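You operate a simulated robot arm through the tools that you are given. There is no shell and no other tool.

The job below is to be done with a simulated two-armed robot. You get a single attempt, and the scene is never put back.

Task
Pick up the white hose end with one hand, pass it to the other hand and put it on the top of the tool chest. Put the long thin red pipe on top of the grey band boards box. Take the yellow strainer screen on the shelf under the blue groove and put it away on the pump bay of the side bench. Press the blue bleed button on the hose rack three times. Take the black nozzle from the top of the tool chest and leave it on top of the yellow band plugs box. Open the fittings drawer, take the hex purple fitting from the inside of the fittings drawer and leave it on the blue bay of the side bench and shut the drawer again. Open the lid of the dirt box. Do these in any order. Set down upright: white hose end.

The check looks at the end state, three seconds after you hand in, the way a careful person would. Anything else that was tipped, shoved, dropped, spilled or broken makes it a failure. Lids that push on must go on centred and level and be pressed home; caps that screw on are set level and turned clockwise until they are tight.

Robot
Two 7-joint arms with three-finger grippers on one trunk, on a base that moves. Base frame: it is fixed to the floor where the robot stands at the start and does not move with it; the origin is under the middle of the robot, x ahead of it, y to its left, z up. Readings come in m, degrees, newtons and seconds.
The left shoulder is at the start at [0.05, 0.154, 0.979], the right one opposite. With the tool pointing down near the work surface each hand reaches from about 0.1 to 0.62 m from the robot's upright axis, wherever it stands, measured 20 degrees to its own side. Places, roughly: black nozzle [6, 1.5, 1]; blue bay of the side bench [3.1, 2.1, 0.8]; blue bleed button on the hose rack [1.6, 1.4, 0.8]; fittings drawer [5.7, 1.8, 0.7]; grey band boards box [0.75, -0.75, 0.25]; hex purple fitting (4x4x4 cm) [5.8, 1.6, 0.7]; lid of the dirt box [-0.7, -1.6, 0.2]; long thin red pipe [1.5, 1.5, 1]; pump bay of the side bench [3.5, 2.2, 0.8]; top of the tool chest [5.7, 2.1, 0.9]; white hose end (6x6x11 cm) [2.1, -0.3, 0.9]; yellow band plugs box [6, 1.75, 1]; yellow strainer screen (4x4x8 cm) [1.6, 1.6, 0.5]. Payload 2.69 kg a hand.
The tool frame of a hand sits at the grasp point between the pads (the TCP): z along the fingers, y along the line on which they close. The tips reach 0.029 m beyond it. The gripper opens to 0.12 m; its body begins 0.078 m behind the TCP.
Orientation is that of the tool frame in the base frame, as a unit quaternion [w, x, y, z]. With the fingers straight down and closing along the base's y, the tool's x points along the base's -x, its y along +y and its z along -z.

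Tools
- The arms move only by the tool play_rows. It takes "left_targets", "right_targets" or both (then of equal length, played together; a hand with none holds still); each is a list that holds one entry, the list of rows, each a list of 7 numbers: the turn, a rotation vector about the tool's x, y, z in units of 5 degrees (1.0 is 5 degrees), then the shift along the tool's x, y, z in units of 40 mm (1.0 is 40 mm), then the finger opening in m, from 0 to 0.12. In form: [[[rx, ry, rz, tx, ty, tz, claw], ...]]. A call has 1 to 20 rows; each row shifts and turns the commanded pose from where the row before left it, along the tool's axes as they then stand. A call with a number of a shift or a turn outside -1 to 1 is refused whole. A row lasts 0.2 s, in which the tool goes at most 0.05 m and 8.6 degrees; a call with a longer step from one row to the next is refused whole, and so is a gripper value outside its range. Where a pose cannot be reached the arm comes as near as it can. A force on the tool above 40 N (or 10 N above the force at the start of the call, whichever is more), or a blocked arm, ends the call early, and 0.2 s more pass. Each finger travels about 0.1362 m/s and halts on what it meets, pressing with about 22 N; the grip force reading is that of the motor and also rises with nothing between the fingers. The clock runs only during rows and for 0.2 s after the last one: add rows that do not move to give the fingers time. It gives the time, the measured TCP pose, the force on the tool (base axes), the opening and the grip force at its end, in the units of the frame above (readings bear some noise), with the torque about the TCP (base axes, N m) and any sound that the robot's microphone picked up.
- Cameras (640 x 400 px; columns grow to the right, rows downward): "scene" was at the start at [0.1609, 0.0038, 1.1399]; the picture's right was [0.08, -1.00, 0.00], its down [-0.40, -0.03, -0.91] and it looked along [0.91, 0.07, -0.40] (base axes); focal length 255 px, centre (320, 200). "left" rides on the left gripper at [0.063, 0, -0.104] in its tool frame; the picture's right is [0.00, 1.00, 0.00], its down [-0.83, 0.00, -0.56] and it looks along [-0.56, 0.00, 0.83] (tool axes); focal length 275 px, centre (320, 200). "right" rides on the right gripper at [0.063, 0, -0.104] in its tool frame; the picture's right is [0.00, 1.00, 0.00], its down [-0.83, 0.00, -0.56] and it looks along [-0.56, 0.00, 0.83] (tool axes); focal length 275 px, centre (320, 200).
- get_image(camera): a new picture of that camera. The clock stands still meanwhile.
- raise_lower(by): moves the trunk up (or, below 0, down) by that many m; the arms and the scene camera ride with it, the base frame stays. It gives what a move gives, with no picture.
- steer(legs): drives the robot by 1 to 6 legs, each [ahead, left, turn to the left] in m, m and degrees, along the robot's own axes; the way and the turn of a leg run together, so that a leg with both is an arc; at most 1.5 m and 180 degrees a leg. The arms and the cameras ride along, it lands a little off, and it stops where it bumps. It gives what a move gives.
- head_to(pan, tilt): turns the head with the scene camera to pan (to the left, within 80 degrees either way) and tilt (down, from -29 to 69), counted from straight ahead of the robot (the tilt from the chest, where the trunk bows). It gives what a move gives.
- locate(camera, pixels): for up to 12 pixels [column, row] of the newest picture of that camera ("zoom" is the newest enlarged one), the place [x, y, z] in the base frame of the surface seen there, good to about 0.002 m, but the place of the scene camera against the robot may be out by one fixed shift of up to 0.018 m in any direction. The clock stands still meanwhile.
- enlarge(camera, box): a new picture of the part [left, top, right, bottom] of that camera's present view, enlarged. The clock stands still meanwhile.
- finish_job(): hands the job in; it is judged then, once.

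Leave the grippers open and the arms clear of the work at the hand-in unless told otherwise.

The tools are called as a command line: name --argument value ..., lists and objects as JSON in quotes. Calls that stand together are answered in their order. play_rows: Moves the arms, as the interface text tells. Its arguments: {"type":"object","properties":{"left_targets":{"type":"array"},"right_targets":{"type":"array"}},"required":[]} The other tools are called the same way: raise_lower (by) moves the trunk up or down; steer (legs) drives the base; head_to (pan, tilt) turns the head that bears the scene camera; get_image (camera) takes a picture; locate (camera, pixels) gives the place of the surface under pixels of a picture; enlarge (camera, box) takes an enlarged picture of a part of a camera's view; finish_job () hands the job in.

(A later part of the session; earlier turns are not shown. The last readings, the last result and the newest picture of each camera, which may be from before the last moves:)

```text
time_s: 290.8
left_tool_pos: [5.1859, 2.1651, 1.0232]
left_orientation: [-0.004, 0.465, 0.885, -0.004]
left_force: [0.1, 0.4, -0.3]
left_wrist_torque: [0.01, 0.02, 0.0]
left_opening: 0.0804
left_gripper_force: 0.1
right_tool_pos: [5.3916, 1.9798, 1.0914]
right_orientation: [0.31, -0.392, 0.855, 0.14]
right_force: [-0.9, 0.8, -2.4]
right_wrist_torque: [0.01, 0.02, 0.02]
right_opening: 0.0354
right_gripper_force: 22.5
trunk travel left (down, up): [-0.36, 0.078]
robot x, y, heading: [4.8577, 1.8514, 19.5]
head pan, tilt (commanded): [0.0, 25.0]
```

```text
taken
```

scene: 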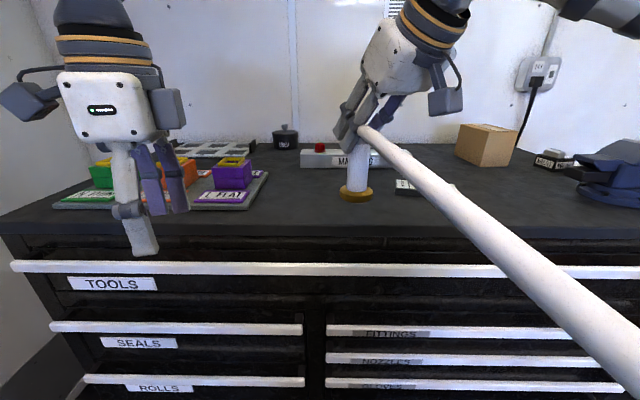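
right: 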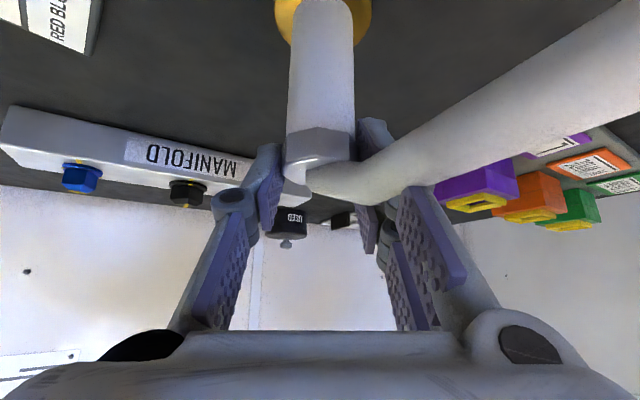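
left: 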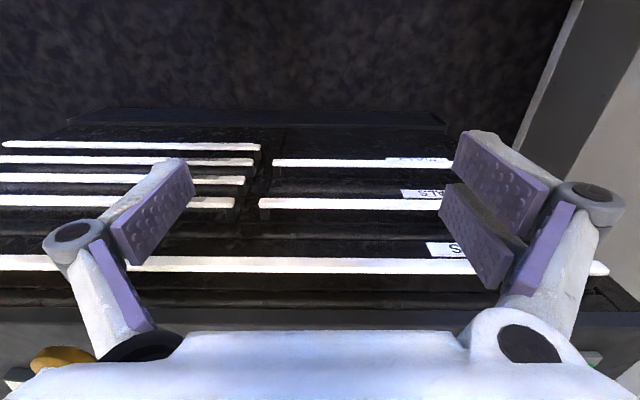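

Held well. Now the left hand pitches 70° so its fingers point to the right.

play_rows --left_targets '[[[0, -1, 0, 0, 0, 0, 0.08], [0, -1, 0, 0, 0, 0, 0.08], [0, -1, 0, 0, 0, 0, 0.08], [0, -1, 0, 0, 0, 0, 0.08], [0, -1, 0, 0, 0, 0, 0.08], [0, -1, 0, 0, 0, 0, 0.08], [0, -1, 0, 0, 0, 0, 0.08], [0, -1, 0, 0, 0, 0, 0.08], [0, -1, 0, 0, 0, 0, 0.08], [0, -1, 0, 0, 0, 0, 0.08], [0, -1, 0, 0, 0, 0, 0.08], [0, -1, 0, 0, 0, 0, 0.08], [0, -1, 0, 0, 0, 0, 0.08], [0, -1, 0, 0, 0, 0, 0.08], [0, 0, 0, 0, 0, 0, 0.08]]]'

get_image --camera "scene"

get_image --camera "left"

```text
time_s: 294.0
left_tool_pos: [5.1857, 2.1651, 1.0217]
left_orientation: [0.504, 0.378, 0.728, -0.27]
left_force: [-0.3, -0.1, 0.1]
left_wrist_torque: [-0.02, 0.0, 0.01]
left_opening: 0.0803
left_gripper_force: 0.0
right_tool_pos: [5.3905, 1.9795, 1.0912]
right_orientation: [0.31, -0.392, 0.854, 0.141]
right_force: [0.0, -0.7, -2.5]
right_wrist_torque: [-0.02, 0.01, 0.01]
right_opening: 0.0353
right_gripper_force: 22.2
trunk travel left (down, up): [-0.36, 0.078]
robot x, y, heading: [4.8547, 1.856, 19.1]
head pan, tilt (commanded): [0.0, 25.0]
```

```text
taken
```

scene: 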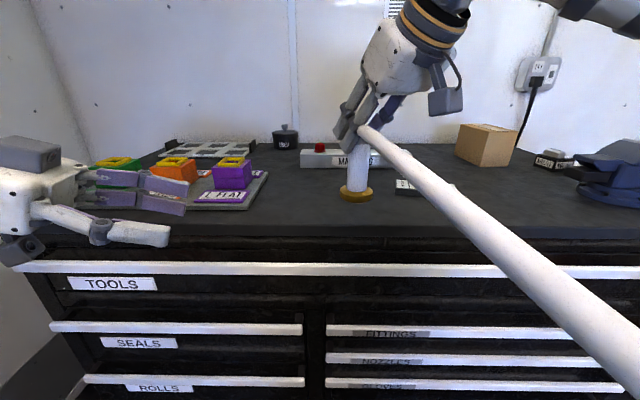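

```text
taken
```

left: 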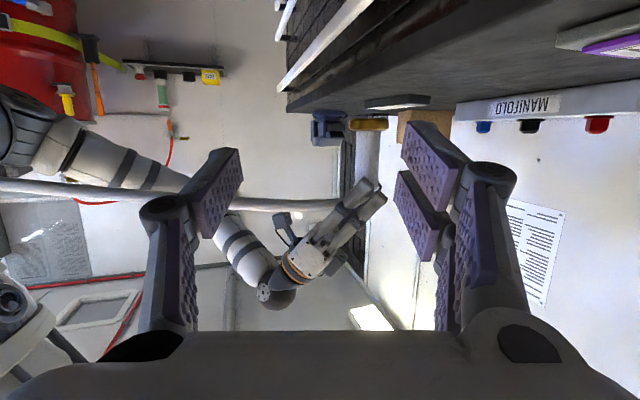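

The left hand points right, level with the tube; its camera sees the brass base at (368,125). I'll approach partway: 13 cm along its pointing direction and 63 mm forward.

play_rows --left_targets '[[[0, 0, 0, -0.34, 0.396, 0.74, 0.08], [0, 0, 0, -0.34, 0.396, 0.74, 0.08], [0, 0, 0, -0.34, 0.396, 0.74, 0.08], [0, 0, 0, -0.34, 0.396, 0.74, 0.08], [0, 0, 0, 0, 0, 0, 0.08]]]'

get_image --camera "left"

get_image --camera "scene"

```text
time_s: 295.2
left_tool_pos: [5.3133, 2.0952, 1.031]
left_orientation: [0.504, 0.379, 0.727, -0.271]
left_force: [0.8, -1.4, -0.2]
left_wrist_torque: [-0.01, -0.01, -0.01]
left_opening: 0.0801
left_gripper_force: 0.0
right_tool_pos: [5.3919, 1.9796, 1.0915]
right_orientation: [0.31, -0.392, 0.855, 0.14]
right_force: [-0.9, -0.4, -2.2]
right_wrist_torque: [-0.03, 0.0, 0.0]
right_opening: 0.0355
right_gripper_force: 22.6
trunk travel left (down, up): [-0.36, 0.078]
robot x, y, heading: [4.8564, 1.8532, 19.4]
head pan, tilt (commanded): [0.0, 25.0]
```

```text
taken
```

left: 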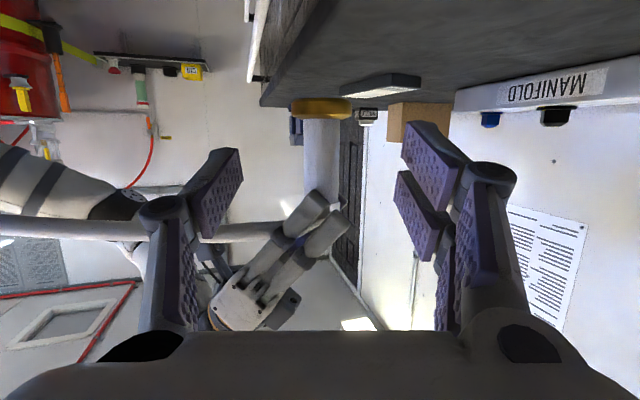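

```text
taken
```

scene: 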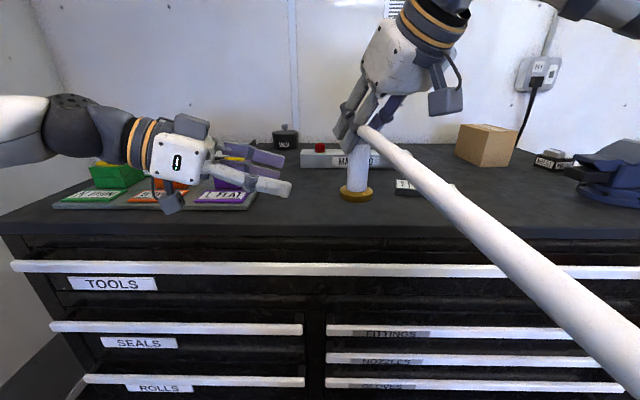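

The tube is centred at column 322 in the left view. I'll locate the brass base, the tube and the right fingertips from here to confirm heights.

locate --camera "left" --pixels '[[322, 102], [322, 112], [322, 125], [322, 150], [322, 180], [308, 150], [336, 150], [312, 200], [335, 215]]'

```text
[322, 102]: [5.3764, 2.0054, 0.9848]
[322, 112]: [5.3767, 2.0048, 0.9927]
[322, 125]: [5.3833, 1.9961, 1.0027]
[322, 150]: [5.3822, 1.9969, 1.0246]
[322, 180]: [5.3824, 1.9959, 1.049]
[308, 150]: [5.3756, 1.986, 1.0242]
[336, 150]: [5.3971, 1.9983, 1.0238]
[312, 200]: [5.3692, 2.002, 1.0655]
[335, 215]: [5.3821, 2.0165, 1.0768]
```

Base z 0.981-0.995, bare tube up to about 1.052, right tips above 1.06. I'll move the left hand in the remaining 136 mm, 3 mm higher.

play_rows --left_targets '[[[0, 0, 0, -0.311, 0, 0.79, 0.08], [0, 0, 0, -0.311, 0, 0.79, 0.08], [0, 0, 0, -0.311, 0, 0.79, 0.08], [0, 0, 0, -0.311, 0, 0.79, 0.08], [0, 0, 0, 0, 0, 0, 0.08]]]'

get_image --camera "left"

enlarge --camera "scene" --box '[220, 60, 460, 240]'

```text
time_s: 296.4
left_tool_pos: [5.3893, 1.982, 1.0341]
left_orientation: [0.505, 0.378, 0.728, -0.27]
left_force: [-0.6, -0.7, 0.7]
left_wrist_torque: [0.01, -0.01, -0.01]
left_opening: 0.0799
left_gripper_force: 0.0
right_tool_pos: [5.3912, 1.9813, 1.0912]
right_orientation: [0.309, -0.393, 0.855, 0.141]
right_force: [-0.1, 0.0, -2.1]
right_wrist_torque: [-0.02, 0.01, -0.02]
right_opening: 0.0353
right_gripper_force: 21.7
trunk travel left (down, up): [-0.36, 0.078]
robot x, y, heading: [4.8547, 1.8542, 19.7]
head pan, tilt (commanded): [0.0, 25.0]
```

```text
taken
```

left: 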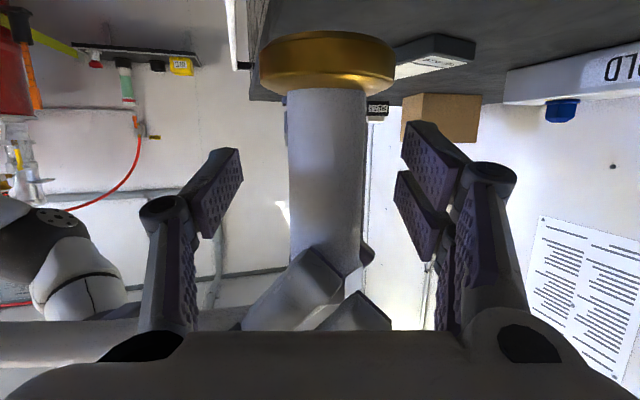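

```text
2.22 times, centred on (340, 150) of scene
```

zoom: 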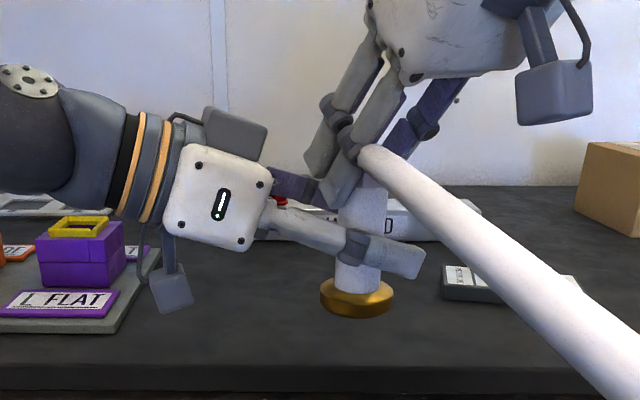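

The left fingers straddle the tube below the right ones with no contact. I'll close the left hand gently.

play_rows --left_targets '[[[0, 0, 0, 0, 0, 0, 0.065], [0, 0, 0, 0, 0, 0, 0.052], [0, 0, 0, 0, 0, 0, 0.042], [0, 0, 0, 0, 0, 0, 0.034], [0, 0, 0, 0, 0, 0, 0.026], [0, 0, 0, 0, 0, 0, 0.018], [0, 0, 0, 0, 0, 0, 0.01], [0, 0, 0, 0, 0, 0, 0.01]]]'

get_image --camera "left"

```text
time_s: 298.2
left_tool_pos: [5.3896, 1.9832, 1.034]
left_orientation: [0.505, 0.376, 0.729, -0.269]
left_force: [18.7, 9.8, -0.6]
left_wrist_torque: [-0.22, 0.46, -0.01]
left_opening: 0.0313
left_gripper_force: 22.0
right_tool_pos: [5.3899, 1.9792, 1.0906]
right_orientation: [0.31, -0.393, 0.854, 0.141]
right_force: [-18.3, -8.1, 0.8]
right_wrist_torque: [-0.28, 0.63, 0.06]
right_opening: 0.0353
right_gripper_force: 21.9
trunk travel left (down, up): [-0.36, 0.078]
robot x, y, heading: [4.8546, 1.8547, 19.5]
head pan, tilt (commanded): [0.0, 25.0]
```

```text
taken
```

left: 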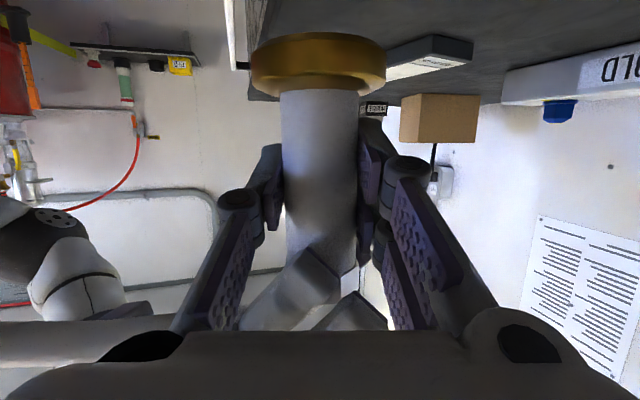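

Both hands hold it, but they push sideways against each other with 20 N. I'll ease the left hand 2 mm along its +y to relax that.

play_rows --left_targets '[[[0, 0, 0, 0, 0.05, 0, 0.01], [0, 0, 0, 0, 0, 0, 0.01]]]'

```text
time_s: 298.8
left_tool_pos: [5.3908, 1.983, 1.0342]
left_orientation: [0.504, 0.379, 0.728, -0.271]
left_force: [11.8, 6.1, -0.4]
left_wrist_torque: [-0.31, 0.37, 0.05]
left_opening: 0.031
left_gripper_force: 21.7
right_tool_pos: [5.3911, 1.9794, 1.0913]
right_orientation: [0.311, -0.392, 0.854, 0.141]
right_force: [-11.4, -5.9, -0.4]
right_wrist_torque: [-0.04, 0.26, -0.01]
right_opening: 0.0355
right_gripper_force: 22.7
trunk travel left (down, up): [-0.36, 0.078]
robot x, y, heading: [4.8532, 1.8512, 19.5]
head pan, tilt (commanded): [0.0, 25.0]
```

Down to 13 N. Another 2-3 mm the same way.

play_rows --left_targets '[[[0, 0, 0, 0, 0.07, 0, 0.01], [0, 0, 0, 0, 0, 0, 0.01]]]'

```text
time_s: 299.4
left_tool_pos: [5.3921, 1.9827, 1.0342]
left_orientation: [0.503, 0.381, 0.727, -0.272]
left_force: [-8.9, -5.2, 1.1]
left_wrist_torque: [0.01, -0.23, 0.01]
left_opening: 0.0309
left_gripper_force: 21.6
right_tool_pos: [5.3923, 1.9795, 1.091]
right_orientation: [0.311, -0.392, 0.854, 0.141]
right_force: [9.3, 5.0, -4.1]
right_wrist_torque: [0.27, -0.33, -0.04]
right_opening: 0.0354
right_gripper_force: 21.8
trunk travel left (down, up): [-0.36, 0.078]
robot x, y, heading: [4.8574, 1.8533, 19.3]
head pan, tilt (commanded): [0.0, 25.0]
```

Slightly over; back 1 mm, then open the right hand slowly while the left holds.

play_rows --left_targets '[[[0, 0, 0, 0, -0.03, 0, 0.01], [0, 0, 0, 0, 0, 0, 0.01], [0, 0, 0, 0, 0, 0, 0.01], [0, 0, 0, 0, 0, 0, 0.01], [0, 0, 0, 0, 0, 0, 0.01], [0, 0, 0, 0, 0, 0, 0.01], [0, 0, 0, 0, 0, 0, 0.01]]]' --right_targets '[[[0, 0, 0, 0, 0, 0, 0.01], [0, 0, 0, 0, 0, 0, 0.036], [0, 0, 0, 0, 0, 0, 0.039], [0, 0, 0, 0, 0, 0, 0.043], [0, 0, 0, 0, 0, 0, 0.048], [0, 0, 0, 0, 0, 0, 0.054], [0, 0, 0, 0, 0, 0, 0.056]]]'

enlarge --camera "scene" --box '[220, 60, 460, 240]'

get_image --camera "right"

```text
time_s: 301.0
left_tool_pos: [5.3915, 1.984, 1.0349]
left_orientation: [0.505, 0.378, 0.728, -0.27]
left_force: [-0.6, 0.4, -0.5]
left_wrist_torque: [0.02, 0.01, 0.01]
left_opening: 0.0314
left_gripper_force: 22.1
right_tool_pos: [5.3919, 1.9796, 1.0916]
right_orientation: [0.309, -0.393, 0.854, 0.141]
right_force: [0.5, 0.0, 0.7]
right_wrist_torque: [0.03, 0.01, -0.05]
right_opening: 0.0559
right_gripper_force: 0.0
trunk travel left (down, up): [-0.36, 0.078]
robot x, y, heading: [4.8556, 1.8572, 19.6]
head pan, tilt (commanded): [0.0, 25.0]
```

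```text
2.22 times, centred on (340, 150) of scene
```

zoom: 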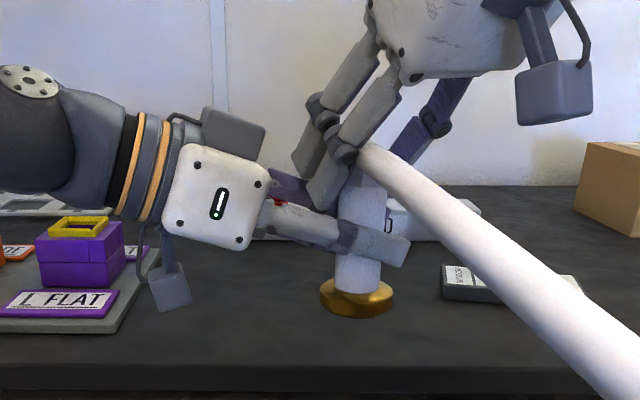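

```text
taken
```

right: 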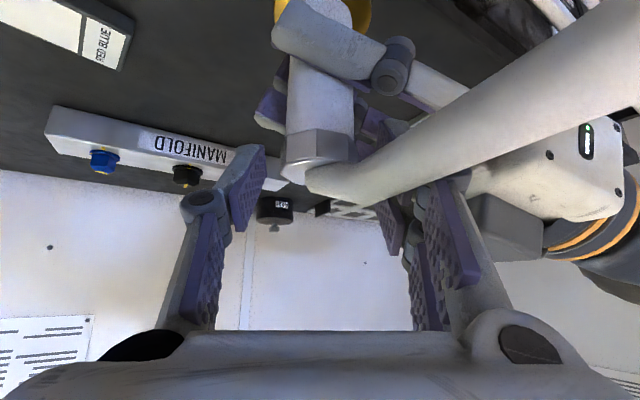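

The left hand now holds it alone. I'll raise the right hand straight up 12 cm and away.

play_rows --right_targets '[[[0, 0, 0, -0.4, 0, -0.48, 0.056], [0, 0, 0, -0.643, 0, -0.766, 0.06], [0, 0, 0, -0.643, 0, -0.766, 0.08], [0, 0, 0, -0.643, 0, -0.766, 0.1], [0, 0, 0, 0, 0, 0, 0.12]]]'

get_image --camera "scene"

```text
time_s: 302.2
left_tool_pos: [5.3914, 1.9847, 1.0343]
left_orientation: [0.505, 0.378, 0.728, -0.269]
left_force: [0.2, -0.3, -0.3]
left_wrist_torque: [0.02, -0.05, 0.02]
left_opening: 0.0309
left_gripper_force: 21.9
right_tool_pos: [5.3898, 1.9818, 1.2054]
right_orientation: [0.31, -0.392, 0.854, 0.14]
right_force: [-0.2, -0.7, -0.4]
right_wrist_torque: [-0.03, -0.01, -0.03]
right_opening: 0.1199
right_gripper_force: 0.0
right hand out of reach, approached as far as the arm can: row 4
trunk travel left (down, up): [-0.36, 0.078]
robot x, y, heading: [4.8554, 1.8541, 19.7]
head pan, tilt (commanded): [0.0, 25.0]
```

```text
taken
```

scene: 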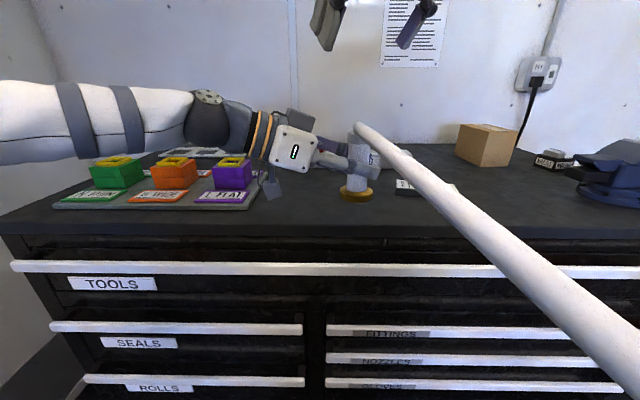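

I'll check the clearance between the left forearm and the blocks on the tray before moving ahead.

locate --camera "scene" --pixels '[[117, 160], [175, 162], [232, 160], [100, 150], [50, 155], [215, 140], [272, 190], [250, 180], [357, 196], [150, 140]]'

```text
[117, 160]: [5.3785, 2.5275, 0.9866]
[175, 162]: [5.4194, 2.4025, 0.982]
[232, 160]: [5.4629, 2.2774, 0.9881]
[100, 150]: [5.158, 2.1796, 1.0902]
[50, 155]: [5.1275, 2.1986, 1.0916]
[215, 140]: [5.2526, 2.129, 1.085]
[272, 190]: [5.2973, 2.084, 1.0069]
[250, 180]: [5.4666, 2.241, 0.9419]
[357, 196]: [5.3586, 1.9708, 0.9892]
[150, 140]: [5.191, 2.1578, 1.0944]
```

The arm is in front of the tray and clear. I'll drive 0.08 m ahead.

steer --legs '[[0.08, -0.01, 0]]'

enlarge --camera "scene" --box '[220, 80, 460, 260]'

```text
time_s: 303.2
left_tool_pos: [5.4713, 2.0013, 1.0337]
left_orientation: [0.504, 0.379, 0.728, -0.27]
left_force: [0.8, 0.7, -3.4]
left_wrist_torque: [-0.02, -0.01, -0.05]
left_opening: 0.0314
left_gripper_force: 22.3
right_tool_pos: [5.4707, 1.9977, 1.2067]
right_orientation: [0.31, -0.392, 0.855, 0.141]
right_force: [0.1, 0.3, -0.8]
right_wrist_torque: [0.0, 0.02, 0.03]
right_opening: 0.12
right_gripper_force: 0.1
trunk travel left (down, up): [-0.36, 0.078]
robot x, y, heading: [4.9336, 1.873, 19.7]
head pan, tilt (commanded): [0.0, 25.0]
```

```text
2.22 times, centred on (340, 170) of scene
```

zoom: 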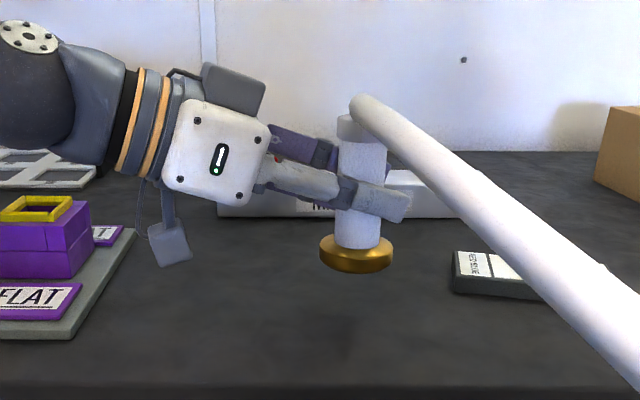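

Object over its spot. I'll lower it 45 mm, then in 3 mm steps to contact.

play_rows --left_targets '[[[0, 0, 0, 0.528, 0, 0.195, 0.01], [0, 0, 0, 0.528, 0, 0.195, 0.01]]]'

play_rows --left_targets '[[[0, 0, 0, 0.07, 0, 0.026, 0.01]]]'

play_rows --left_targets '[[[0, 0, 0, 0.07, 0, 0.026, 0.01]]]'

```text
time_s: 303.8
left_tool_pos: [5.4703, 2.0018, 0.9885]
left_orientation: [0.504, 0.378, 0.728, -0.269]
left_force: [0.5, -0.4, -2.4]
left_wrist_torque: [0.0, 0.02, -0.02]
left_opening: 0.0313
left_gripper_force: 22.1
right_tool_pos: [5.4696, 1.9974, 1.2056]
right_orientation: [0.309, -0.392, 0.855, 0.14]
right_force: [0.2, 0.1, -1.1]
right_wrist_torque: [0.01, -0.02, 0.01]
right_opening: 0.12
right_gripper_force: 0.0
trunk travel left (down, up): [-0.36, 0.078]
robot x, y, heading: [4.9348, 1.871, 19.7]
head pan, tilt (commanded): [0.0, 25.0]
```

```text
time_s: 304.2
left_tool_pos: [5.4691, 1.9998, 0.9859]
left_orientation: [0.505, 0.378, 0.728, -0.27]
left_force: [1.3, 0.3, -2.6]
left_wrist_torque: [0.02, -0.01, -0.04]
left_opening: 0.0316
left_gripper_force: 22.3
right_tool_pos: [5.4704, 1.9964, 1.2064]
right_orientation: [0.31, -0.392, 0.854, 0.141]
right_force: [1.1, 0.7, 0.3]
right_wrist_torque: [0.01, 0.03, -0.02]
right_opening: 0.1201
right_gripper_force: 0.0
trunk travel left (down, up): [-0.36, 0.078]
robot x, y, heading: [4.9331, 1.875, 19.2]
head pan, tilt (commanded): [0.0, 25.0]
```

```text
time_s: 304.6
left_tool_pos: [5.4705, 2.001, 0.9847]
left_orientation: [0.506, 0.379, 0.726, -0.27]
left_force: [0.9, 0.7, 5.1]
left_wrist_torque: [0.06, -0.23, 0.02]
left_opening: 0.0313
left_gripper_force: 21.8
right_tool_pos: [5.4698, 1.9963, 1.2068]
right_orientation: [0.311, -0.391, 0.855, 0.14]
right_force: [0.5, -0.9, -0.1]
right_wrist_torque: [0.04, -0.03, -0.02]
right_opening: 0.12
right_gripper_force: 0.0
trunk travel left (down, up): [-0.36, 0.078]
robot x, y, heading: [4.9346, 1.8719, 19.4]
head pan, tilt (commanded): [0.0, 25.0]
```

Contact at z 0.985. I'll open the left fingers slowly.

play_rows --left_targets '[[[0, 0, 0, 0, 0, 0, 0.032], [0, 0, 0, 0, 0, 0, 0.036], [0, 0, 0, 0, 0, 0, 0.041], [0, 0, 0, 0, 0, 0, 0.048], [0, 0, 0, 0, 0, 0, 0.056], [0, 0, 0, 0, 0, 0, 0.065], [0, 0, 0, 0, 0, 0, 0.07]]]'

get_image --camera "left"

enlarge --camera "scene" --box '[220, 80, 460, 260]'

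```text
time_s: 306.2
left_tool_pos: [5.4697, 2.0008, 0.9828]
left_orientation: [0.504, 0.379, 0.727, -0.27]
left_force: [0.0, 0.4, -0.4]
left_wrist_torque: [-0.01, 0.01, 0.03]
left_opening: 0.0699
left_gripper_force: 0.0
right_tool_pos: [5.4693, 1.9967, 1.2071]
right_orientation: [0.309, -0.393, 0.854, 0.141]
right_force: [0.5, 0.0, -0.2]
right_wrist_torque: [-0.01, 0.01, -0.01]
right_opening: 0.1197
right_gripper_force: 0.2
trunk travel left (down, up): [-0.36, 0.078]
robot x, y, heading: [4.9364, 1.8668, 19.6]
head pan, tilt (commanded): [0.0, 25.0]
```

```text
taken
```

left: 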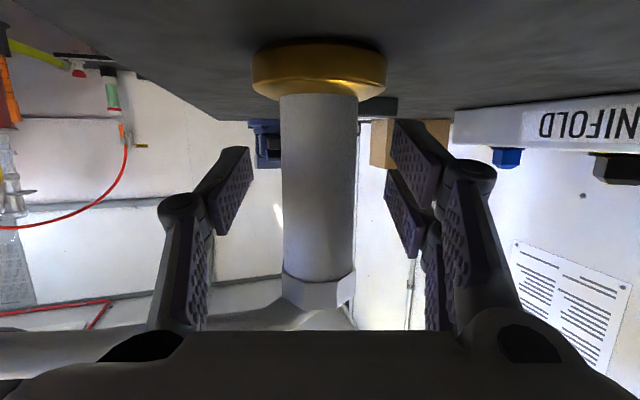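

```text
2.22 times, centred on (340, 170) of scene
```

zoom: 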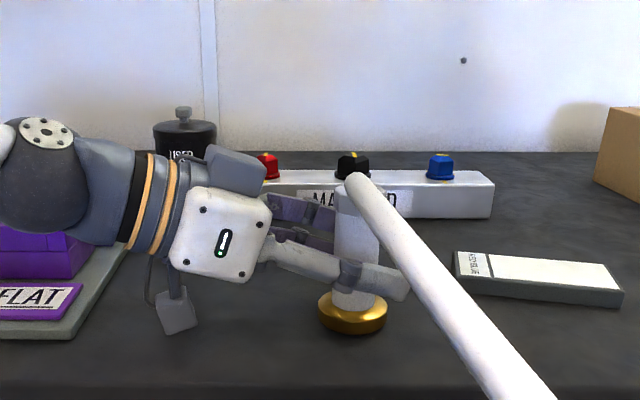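

It stands upright on the chest top, set down by the left hand. I'll draw the left hand back to the left while rising.

play_rows --left_targets '[[[0, 0, 0, -0.092, 0, -0.833, 0.07], [0, 0, 0, -0.092, 0, -0.833, 0.07], [0, 0, 0, -0.092, 0, -0.833, 0.07], [0, 0, 0, -0.6, 0, -0.6, 0.07], [0, 0, 0, -0.6, 0, -0.6, 0.07], [0, 0, 0, -0.6, 0, -0.6, 0.07]]]'

get_image --camera "scene"

```text
time_s: 307.6
left_tool_pos: [5.3942, 2.1104, 1.1203]
left_orientation: [0.505, 0.378, 0.728, -0.27]
left_force: [-0.1, 0.3, 0.3]
left_wrist_torque: [0.02, -0.03, -0.01]
left_opening: 0.07
left_gripper_force: 0.1
right_tool_pos: [5.4703, 1.9969, 1.2069]
right_orientation: [0.311, -0.391, 0.855, 0.141]
right_force: [-0.2, -0.1, -0.8]
right_wrist_torque: [0.01, -0.03, 0.01]
right_opening: 0.1199
right_gripper_force: 0.1
trunk travel left (down, up): [-0.36, 0.078]
robot x, y, heading: [4.9322, 1.8709, 19.5]
head pan, tilt (commanded): [0.0, 25.0]
```

```text
taken
```

scene: 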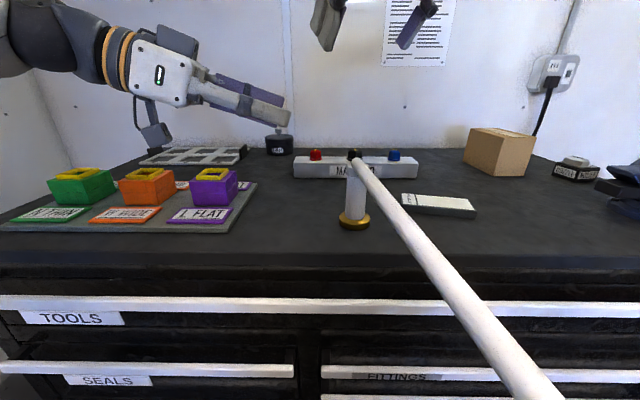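

The hose end stands free on the chest. I'll drive back 0.3 m and bring both hands back to neutral.

steer --legs '[[-0.3, 0, 0]]'

play_rows --left_targets '[[[0, 1, 0, 0, 0, 0, 0.12], [0, 1, 0, 0, 0, 0, 0.12], [0, 1, 0, 0, 0, 0, 0.12], [0, 1, 0, 0, 0, 0, 0.12], [0, 1, 0, 0, 0, 0, 0.12], [0, 1, 0, 0, 0, 0, 0.12], [0, 1, 0, 0, 0, 0, 0.12], [0, 1, 0, 0, 0, 0, 0.12], [0, 1, 0, 0, 0, 0, 0.12], [0, 1, 0, 0, 0, 0, 0.12], [0, 1, 0, 0, 0, 0, 0.12], [0, 1, 0, 0, 0, 0, 0.12], [0, 1, 0, 0, 0, 0, 0.12], [0, 1, 0, 0, 0, 0, 0.12]]]' --right_targets '[[[0.643, 0, 0.766, 0, 0, 0, 0.12], [0.643, 0, 0.766, 0, 0, 0, 0.12], [0.643, 0, 0.766, 0, 0, 0, 0.12], [0.643, 0, 0.766, 0, 0, 0, 0.12], [0.643, 0, 0.766, 0, 0, 0, 0.12], [0.643, 0, 0.766, 0, 0, 0, 0.12], [0, 1, 0, 0.3, -0.2, 0.6, 0.12], [0, 1, 0, 0.3, -0.2, 0.6, 0.12], [0, 1, 0, 0.3, -0.2, 0.6, 0.12], [0, 1, 0, 0.4, -0.2, 0.6, 0.12], [0, 1, 0, 0.4, -0.2, 0.6, 0.12], [0, 1, 0, 0.5, 0, 0.4, 0.12], [0, 1, 0, 0.5, 0, 0.2, 0.12], [0, 1, 0, 0.5, 0, 0, 0.12]]]'

play_rows --left_targets '[[[0, 0, -1, 0, 0, 0, 0.12], [0, 0, -1, 0, 0, 0, 0.12], [0, 0, -1, 0, 0, 0, 0.12], [0, 0, -1, 0, 0, 0, 0.12], [0, 0, -1, 0, 0, 0, 0.12], [0, 0, -1, 0, 0, 0, 0.12], [0, 0, -1, 0, 0, 0, 0.12], [0, 0, -1, 0, 0, 0, 0.12], [0, 0, -1, 0, 0, 0, 0.12], [0, 0, -1, 0, 0, 0, 0.12], [0, 0, -1, 0, 0, 0, 0.12], [0, 0, -1, 0, 0, 0, 0.12], [0, 0, -1, 0, 0, 0, 0.12], [0, 0, -1, 0, 0, 0, 0.12], [0, 0, -1, 0, 0, 0, 0.12]]]'

get_image --camera "scene"

```text
time_s: 309.7
left_tool_pos: [5.115, 2.0102, 1.1206]
left_orientation: [0.505, 0.379, 0.728, -0.27]
left_force: [0.1, -0.2, 1.3]
left_wrist_torque: [-0.03, -0.03, 0.02]
left_opening: 0.07
left_gripper_force: 0.1
right_tool_pos: [5.1891, 1.8968, 1.2069]
right_orientation: [0.31, -0.392, 0.855, 0.141]
right_force: [-0.5, 0.5, -0.5]
right_wrist_torque: [0.02, -0.03, 0.04]
right_opening: 0.1199
right_gripper_force: 0.1
trunk travel left (down, up): [-0.36, 0.078]
robot x, y, heading: [4.6524, 1.7729, 19.5]
head pan, tilt (commanded): [0.0, 25.0]
```

```text
time_s: 312.7
left_tool_pos: [5.0878, 1.9986, 1.1076]
left_orientation: [0.053, 0.464, 0.884, -0.033]
left_force: [-0.2, -0.7, -0.4]
left_wrist_torque: [0.04, -0.04, 0.02]
left_opening: 0.12
left_gripper_force: 0.1
left hand out of reach, approached as far as the arm can: row 10, 11, 13, 14
right_tool_pos: [5.1524, 1.8412, 1.0364]
right_orientation: [-0.001, -0.166, 0.986, -0.002]
right_force: [0.8, -0.1, 0.5]
right_wrist_torque: [0.04, 0.04, 0.0]
right_opening: 0.1202
right_gripper_force: 0.0
trunk travel left (down, up): [-0.36, 0.078]
robot x, y, heading: [4.6541, 1.7736, 19.3]
head pan, tilt (commanded): [0.0, 25.0]
```

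```text
time_s: 315.9
left_tool_pos: [5.0878, 1.9985, 1.1063]
left_orientation: [0.021, -0.17, 0.983, -0.06]
left_force: [0.0, 0.9, -0.5]
left_wrist_torque: [-0.03, -0.02, 0.03]
left_opening: 0.1202
left_gripper_force: 0.1
right_tool_pos: [5.153, 1.842, 1.0359]
right_orientation: [-0.001, -0.167, 0.986, -0.003]
right_force: [-0.2, 0.7, -0.7]
right_wrist_torque: [0.01, -0.02, -0.01]
right_opening: 0.1196
right_gripper_force: 0.0
trunk travel left (down, up): [-0.36, 0.078]
robot x, y, heading: [4.6499, 1.7708, 19.6]
head pan, tilt (commanded): [0.0, 25.0]
```

```text
taken
```

scene: 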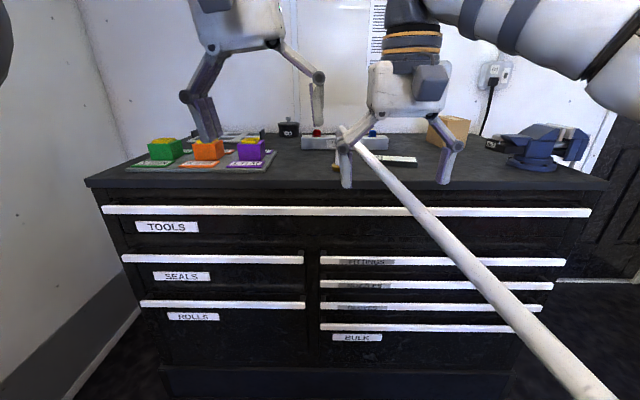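

Both hands are back to neutral. I'll fix the left hand's 7° lean and move 0.45 m right, to look at the nozzle and the plugs box.

play_rows --left_targets '[[[-0.75, 0, 0, 0.5, 0.3, 0, 0.12], [-0.7, 0, 0, 0.5, 0.3, 0, 0.12], [0, 0, 0, 0.5, 0.3, 0, 0.12]]]'

steer --legs '[[0, -0.45, 0]]'

get_image --camera "scene"

enlarge --camera "scene" --box '[260, 80, 560, 220]'

```text
time_s: 316.7
left_tool_pos: [5.0207, 2.0146, 1.1038]
left_orientation: [0.012, -0.171, 0.985, 0.003]
left_force: [0.5, -0.3, 0.4]
left_wrist_torque: [-0.01, 0.0, 0.03]
left_opening: 0.1199
left_gripper_force: 0.2
right_tool_pos: [5.1518, 1.8418, 1.037]
right_orientation: [0.0, -0.167, 0.986, -0.002]
right_force: [0.1, 0.8, 0.0]
right_wrist_torque: [-0.04, 0.01, -0.02]
right_opening: 0.1199
right_gripper_force: 0.1
trunk travel left (down, up): [-0.36, 0.078]
robot x, y, heading: [4.6519, 1.7735, 19.4]
head pan, tilt (commanded): [0.0, 25.0]
```

```text
time_s: 320.7
left_tool_pos: [5.1713, 1.5886, 1.1034]
left_orientation: [0.011, -0.171, 0.985, 0.002]
left_force: [-0.2, -0.2, 0.7]
left_wrist_torque: [0.03, -0.01, 0.01]
left_opening: 0.1199
left_gripper_force: 0.1
right_tool_pos: [5.3034, 1.4169, 1.0381]
right_orientation: [0.0, -0.168, 0.986, -0.002]
right_force: [-0.9, 0.1, -0.7]
right_wrist_torque: [0.01, 0.01, -0.03]
right_opening: 0.1202
right_gripper_force: 0.0
trunk travel left (down, up): [-0.36, 0.078]
robot x, y, heading: [4.8047, 1.3493, 19.7]
head pan, tilt (commanded): [0.0, 25.0]
```

```text
taken
```

scene: 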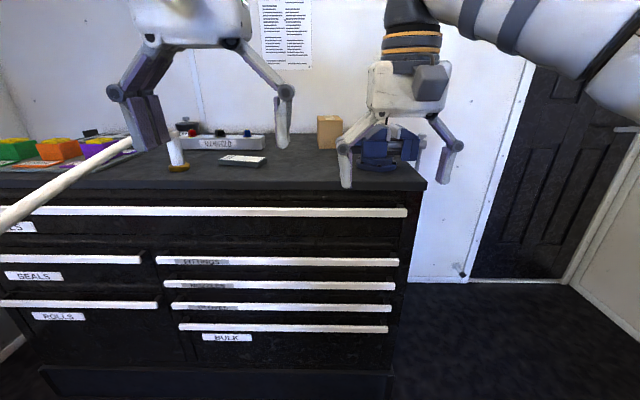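

```text
2.13 times, centred on (410, 150) of scene
```

zoom: 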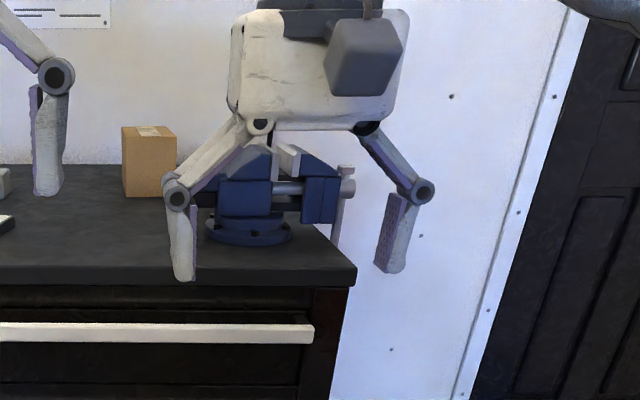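

The right hand hides the nozzle. I'll move the right hand up and to the right, and move the robot 0.2 m left and 0.15 m ahead.

play_rows --right_targets '[[[0, 0, 0, 0.4, -0.8, -0.3, 0.12], [0, 0, 0, 0.4, -0.8, -0.3, 0.12], [0, 0, 0, 0.4, -0.8, -0.3, 0.12], [0, 0, 0, 0.4, -0.8, -0.3, 0.12]]]'

steer --legs '[[0.2, 0.15, 0]]'

head_to --pan -10 --tilt 30

get_image --camera "scene"

enlarge --camera "scene" --box '[300, 50, 540, 190]'

```text
time_s: 321.7
left_tool_pos: [5.1702, 1.5885, 1.1029]
left_orientation: [0.012, -0.171, 0.985, 0.003]
left_force: [-0.3, 0.6, -0.7]
left_wrist_torque: [0.04, -0.01, 0.02]
left_opening: 0.12
left_gripper_force: 0.1
right_tool_pos: [5.2855, 1.2733, 1.0846]
right_orientation: [-0.001, -0.168, 0.986, -0.002]
right_force: [0.6, 0.1, 0.4]
right_wrist_torque: [0.02, -0.04, 0.03]
right_opening: 0.1199
right_gripper_force: 0.1
trunk travel left (down, up): [-0.36, 0.078]
robot x, y, heading: [4.8048, 1.3485, 19.4]
head pan, tilt (commanded): [0.0, 25.0]
```

```text
time_s: 323.5
left_tool_pos: [5.3073, 1.7963, 1.102]
left_orientation: [0.01, -0.172, 0.985, 0.001]
left_force: [0.4, -0.1, -0.6]
left_wrist_torque: [0.02, 0.03, -0.01]
left_opening: 0.1199
left_gripper_force: 0.1
right_tool_pos: [5.4216, 1.4828, 1.0859]
right_orientation: [0.0, -0.167, 0.986, -0.002]
right_force: [0.0, 0.3, -0.5]
right_wrist_torque: [-0.02, 0.01, -0.01]
right_opening: 0.1202
right_gripper_force: 0.1
trunk travel left (down, up): [-0.36, 0.078]
robot x, y, heading: [4.9391, 1.5562, 19.6]
head pan, tilt (commanded): [0.0, 25.0]
```

```text
time_s: 324.2
left_tool_pos: [5.3069, 1.7979, 1.103]
left_orientation: [0.011, -0.171, 0.985, 0.002]
left_force: [-0.3, -0.4, -0.1]
left_wrist_torque: [0.0, -0.03, 0.01]
left_opening: 0.1199
left_gripper_force: 0.1
right_tool_pos: [5.423, 1.4827, 1.0847]
right_orientation: [0.001, -0.167, 0.986, -0.002]
right_force: [0.0, -1.2, 0.1]
right_wrist_torque: [0.01, 0.01, 0.02]
right_opening: 0.1199
right_gripper_force: 0.0
trunk travel left (down, up): [-0.36, 0.078]
robot x, y, heading: [4.9365, 1.5575, 19.2]
head pan, tilt (commanded): [-10.0, 30.0]
```

```text
taken
```

scene: 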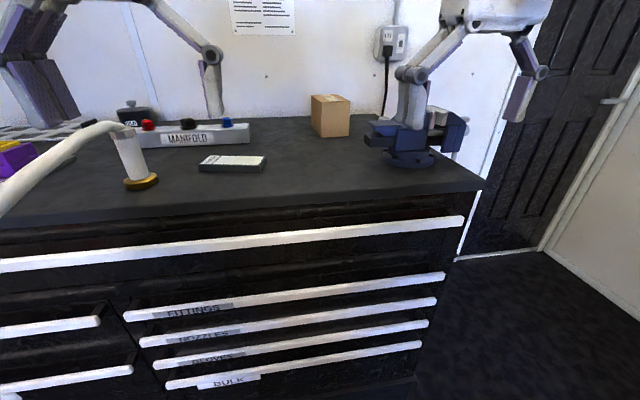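

```text
2.67 times, centred on (420, 120) of scene
```

zoom: 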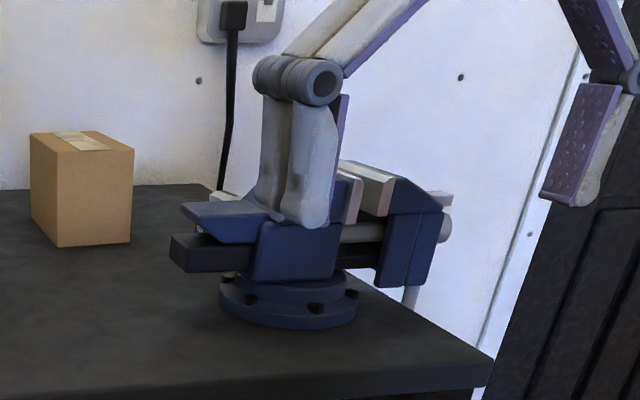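

The nozzle is behind the vise from here. I'll look with the right hand's camera, which is right above that area.

get_image --camera "right"

get_image --camera "left"

```text
taken
```

right: 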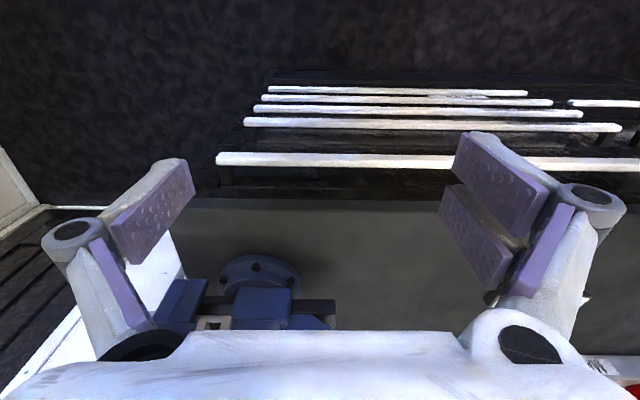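

```text
taken
```

left: 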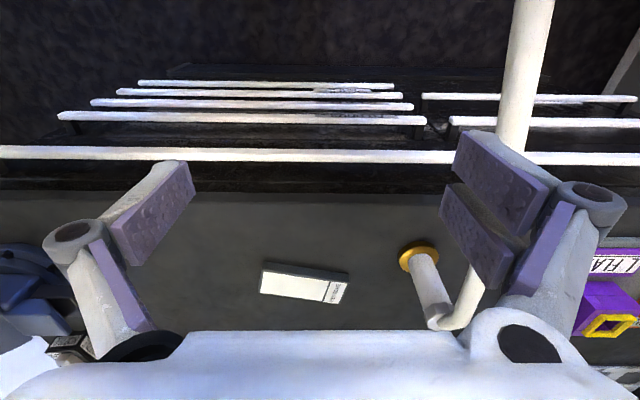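

The left camera shows the NOZZLE label at (70,345), beyond the vise. I'll move 0.1 m left and 0.12 m ahead to see it better.

steer --legs '[[0.1, 0.1, 0]]'

get_image --camera "left"

get_image --camera "right"

get_image --camera "scene"

```text
time_s: 325.6
left_tool_pos: [5.3675, 1.9248, 1.1019]
left_orientation: [0.011, -0.17, 0.985, 0.002]
left_force: [0.3, 1.0, 0.2]
left_wrist_torque: [-0.02, 0.03, 0.02]
left_opening: 0.12
left_gripper_force: 0.1
right_tool_pos: [5.4832, 1.6108, 1.0854]
right_orientation: [0.0, -0.168, 0.986, -0.002]
right_force: [0.2, 1.6, 0.1]
right_wrist_torque: [-0.03, 0.02, -0.03]
right_opening: 0.1199
right_gripper_force: 0.1
trunk travel left (down, up): [-0.36, 0.078]
robot x, y, heading: [4.9997, 1.681, 19.6]
head pan, tilt (commanded): [-10.0, 30.0]
```

```text
taken
```

left: 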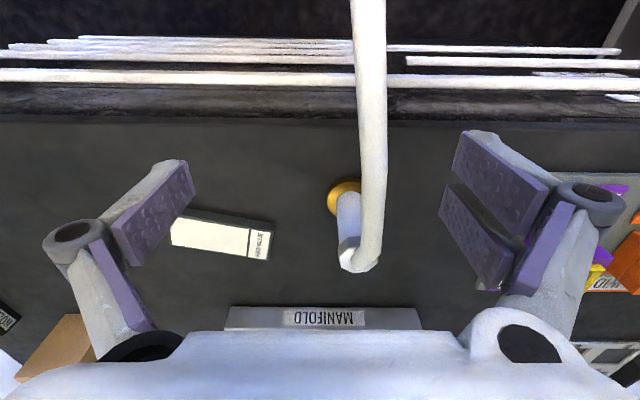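

```text
taken
```

right: 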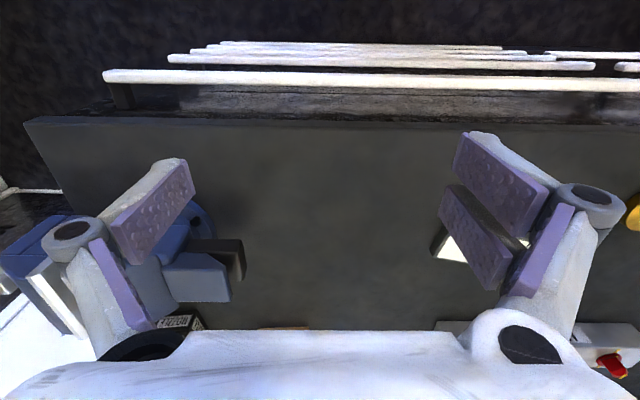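

```text
taken
```

scene: 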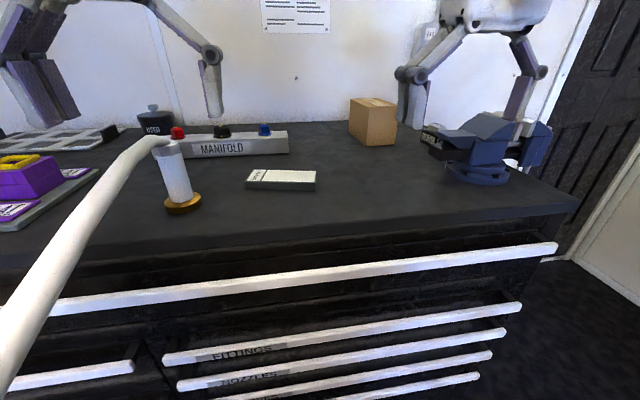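

I'll enlarge the scene around the plugs box and the vise.

enlarge --camera "scene" --box '[330, 80, 570, 200]'

locate --camera "zoom" --pixels '[[255, 150], [275, 155], [265, 140], [100, 80], [60, 60], [170, 65], [130, 60], [70, 160], [125, 190], [330, 130], [290, 180], [420, 200]]'

enlarge --camera "right" --box '[80, 230, 340, 335]'

```text
2.67 times, centred on (450, 140) of scene
```

zoom: 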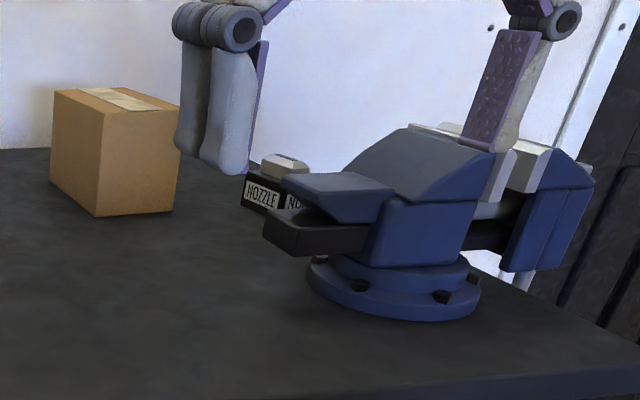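

```text
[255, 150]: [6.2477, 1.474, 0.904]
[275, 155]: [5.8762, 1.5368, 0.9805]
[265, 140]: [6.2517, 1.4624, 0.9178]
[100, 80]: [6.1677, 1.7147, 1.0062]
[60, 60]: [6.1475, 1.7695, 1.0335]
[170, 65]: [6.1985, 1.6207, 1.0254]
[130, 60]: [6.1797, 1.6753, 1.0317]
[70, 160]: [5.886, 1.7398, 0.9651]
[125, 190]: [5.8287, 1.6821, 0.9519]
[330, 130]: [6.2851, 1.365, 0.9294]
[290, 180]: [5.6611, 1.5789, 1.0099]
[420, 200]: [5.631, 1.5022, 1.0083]
```

```text
2.46 times, centred on (210, 282) of right
```

zoom: 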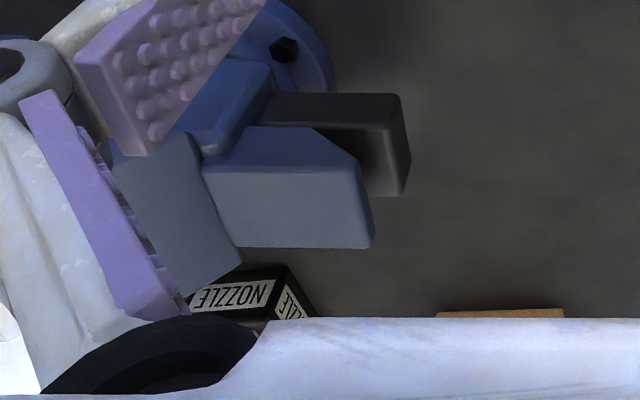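

The black piece labelled NOZZLE sits behind the vise's left jaw at about [5.876,1.537,0.98]. The plugs box is near [5.9,1.7]. I'll locate vise top, nozzle and box corners in the scene.

enlarge --camera "scene" --box '[330, 80, 570, 200]'

locate --camera "zoom" --pixels '[[262, 195], [282, 165], [270, 172], [300, 160], [292, 200], [400, 150], [330, 185], [300, 190], [450, 145], [395, 130], [350, 175], [245, 185]]'

locate --camera "scene" --pixels '[[352, 116], [366, 121], [393, 120], [378, 115], [351, 145], [366, 158], [394, 158], [372, 118]]'

```text
2.67 times, centred on (450, 140) of scene
```

zoom: 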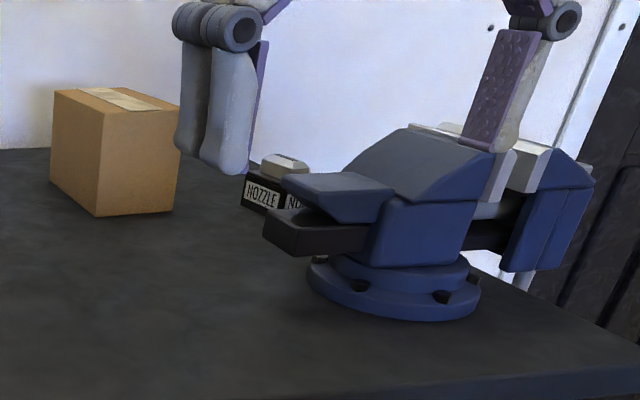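

```text
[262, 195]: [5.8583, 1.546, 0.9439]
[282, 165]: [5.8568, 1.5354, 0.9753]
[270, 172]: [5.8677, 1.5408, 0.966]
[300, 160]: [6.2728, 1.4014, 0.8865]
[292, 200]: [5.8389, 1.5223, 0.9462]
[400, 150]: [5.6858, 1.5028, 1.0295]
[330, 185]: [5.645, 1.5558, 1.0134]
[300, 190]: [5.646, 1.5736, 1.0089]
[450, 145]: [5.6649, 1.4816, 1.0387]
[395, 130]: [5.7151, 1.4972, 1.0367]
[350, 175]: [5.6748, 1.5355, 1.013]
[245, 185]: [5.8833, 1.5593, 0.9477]
```

```text
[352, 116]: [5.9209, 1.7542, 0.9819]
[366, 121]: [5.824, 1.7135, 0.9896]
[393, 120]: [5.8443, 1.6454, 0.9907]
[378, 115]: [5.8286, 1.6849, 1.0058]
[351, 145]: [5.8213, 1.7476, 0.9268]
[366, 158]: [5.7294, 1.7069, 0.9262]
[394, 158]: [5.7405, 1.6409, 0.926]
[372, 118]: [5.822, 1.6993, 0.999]
```

I mis-scaled the box pixels. I'll locate the box's top corners at (350,99), (367,105), (396,104), and its bottom corner at (367,146).

locate --camera "scene" --pixels '[[351, 100], [367, 104], [395, 103], [378, 99], [372, 101], [367, 144], [351, 128], [394, 143], [367, 120], [385, 120]]'

head_to --pan -45 --tilt 25

get_image --camera "scene"

```text
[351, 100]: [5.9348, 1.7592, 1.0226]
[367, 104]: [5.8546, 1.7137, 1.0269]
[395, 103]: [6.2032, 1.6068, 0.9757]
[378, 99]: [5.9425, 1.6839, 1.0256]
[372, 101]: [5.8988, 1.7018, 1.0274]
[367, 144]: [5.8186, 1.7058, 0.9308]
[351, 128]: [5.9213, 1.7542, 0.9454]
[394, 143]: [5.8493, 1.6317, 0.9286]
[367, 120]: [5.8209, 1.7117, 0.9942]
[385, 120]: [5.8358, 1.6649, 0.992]
```

```text
time_s: 326.7
left_tool_pos: [5.3678, 1.9251, 1.1033]
left_orientation: [0.011, -0.171, 0.985, 0.002]
left_force: [0.0, 0.9, 0.2]
left_wrist_torque: [-0.03, 0.01, -0.03]
left_opening: 0.12
left_gripper_force: 0.1
right_tool_pos: [5.4816, 1.611, 1.0854]
right_orientation: [-0.001, -0.167, 0.986, -0.003]
right_force: [-0.7, -0.1, 0.0]
right_wrist_torque: [-0.01, 0.02, 0.01]
right_opening: 0.1199
right_gripper_force: 0.1
trunk travel left (down, up): [-0.36, 0.078]
robot x, y, heading: [5.0062, 1.6835, 19.5]
head pan, tilt (commanded): [-45.0, 25.0]
```

```text
taken
```

scene: 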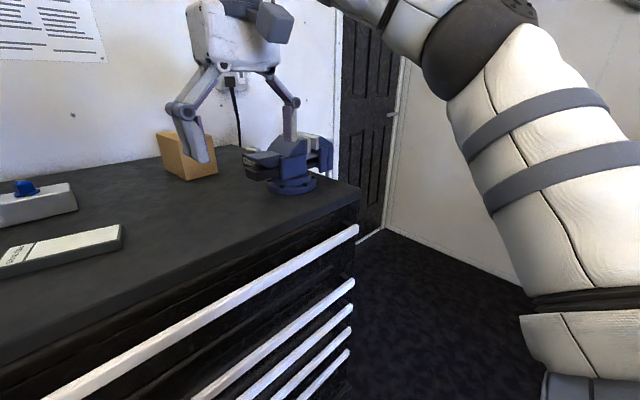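

Box top is at z about 1.03; its front corner is at about [5.82,1.708], centre about [5.894,1.69]. I'll check the floor space at the chest's right side.

locate --camera "scene" --pixels '[[400, 240], [470, 265], [520, 285], [380, 230], [400, 300], [360, 195], [355, 240], [430, 180], [460, 330], [350, 380]]'

```text
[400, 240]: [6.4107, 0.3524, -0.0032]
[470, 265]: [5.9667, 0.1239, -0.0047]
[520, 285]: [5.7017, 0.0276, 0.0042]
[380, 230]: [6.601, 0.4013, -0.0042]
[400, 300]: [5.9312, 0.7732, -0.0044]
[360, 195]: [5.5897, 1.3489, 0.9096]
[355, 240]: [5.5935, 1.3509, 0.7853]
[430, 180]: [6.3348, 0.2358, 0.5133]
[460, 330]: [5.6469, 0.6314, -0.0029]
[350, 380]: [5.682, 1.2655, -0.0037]
```

There is wide floor to the right of the chest (its right edge is near c -0.52, the right wall at c -1.7). Approaching from the right side looks best for nozzle and box. I'll check how far my right elbow sticks out, using the scene camera.

locate --camera "scene" --pixels '[[480, 40], [440, 90], [540, 60], [540, 150], [600, 100], [635, 130], [620, 250], [600, 380], [560, 390]]'

```text
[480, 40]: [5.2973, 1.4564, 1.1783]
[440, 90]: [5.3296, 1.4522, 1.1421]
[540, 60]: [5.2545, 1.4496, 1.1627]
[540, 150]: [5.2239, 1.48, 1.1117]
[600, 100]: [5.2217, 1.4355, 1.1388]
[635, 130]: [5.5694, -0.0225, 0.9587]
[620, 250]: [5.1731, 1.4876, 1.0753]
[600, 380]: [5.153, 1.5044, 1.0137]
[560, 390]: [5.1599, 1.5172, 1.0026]
```

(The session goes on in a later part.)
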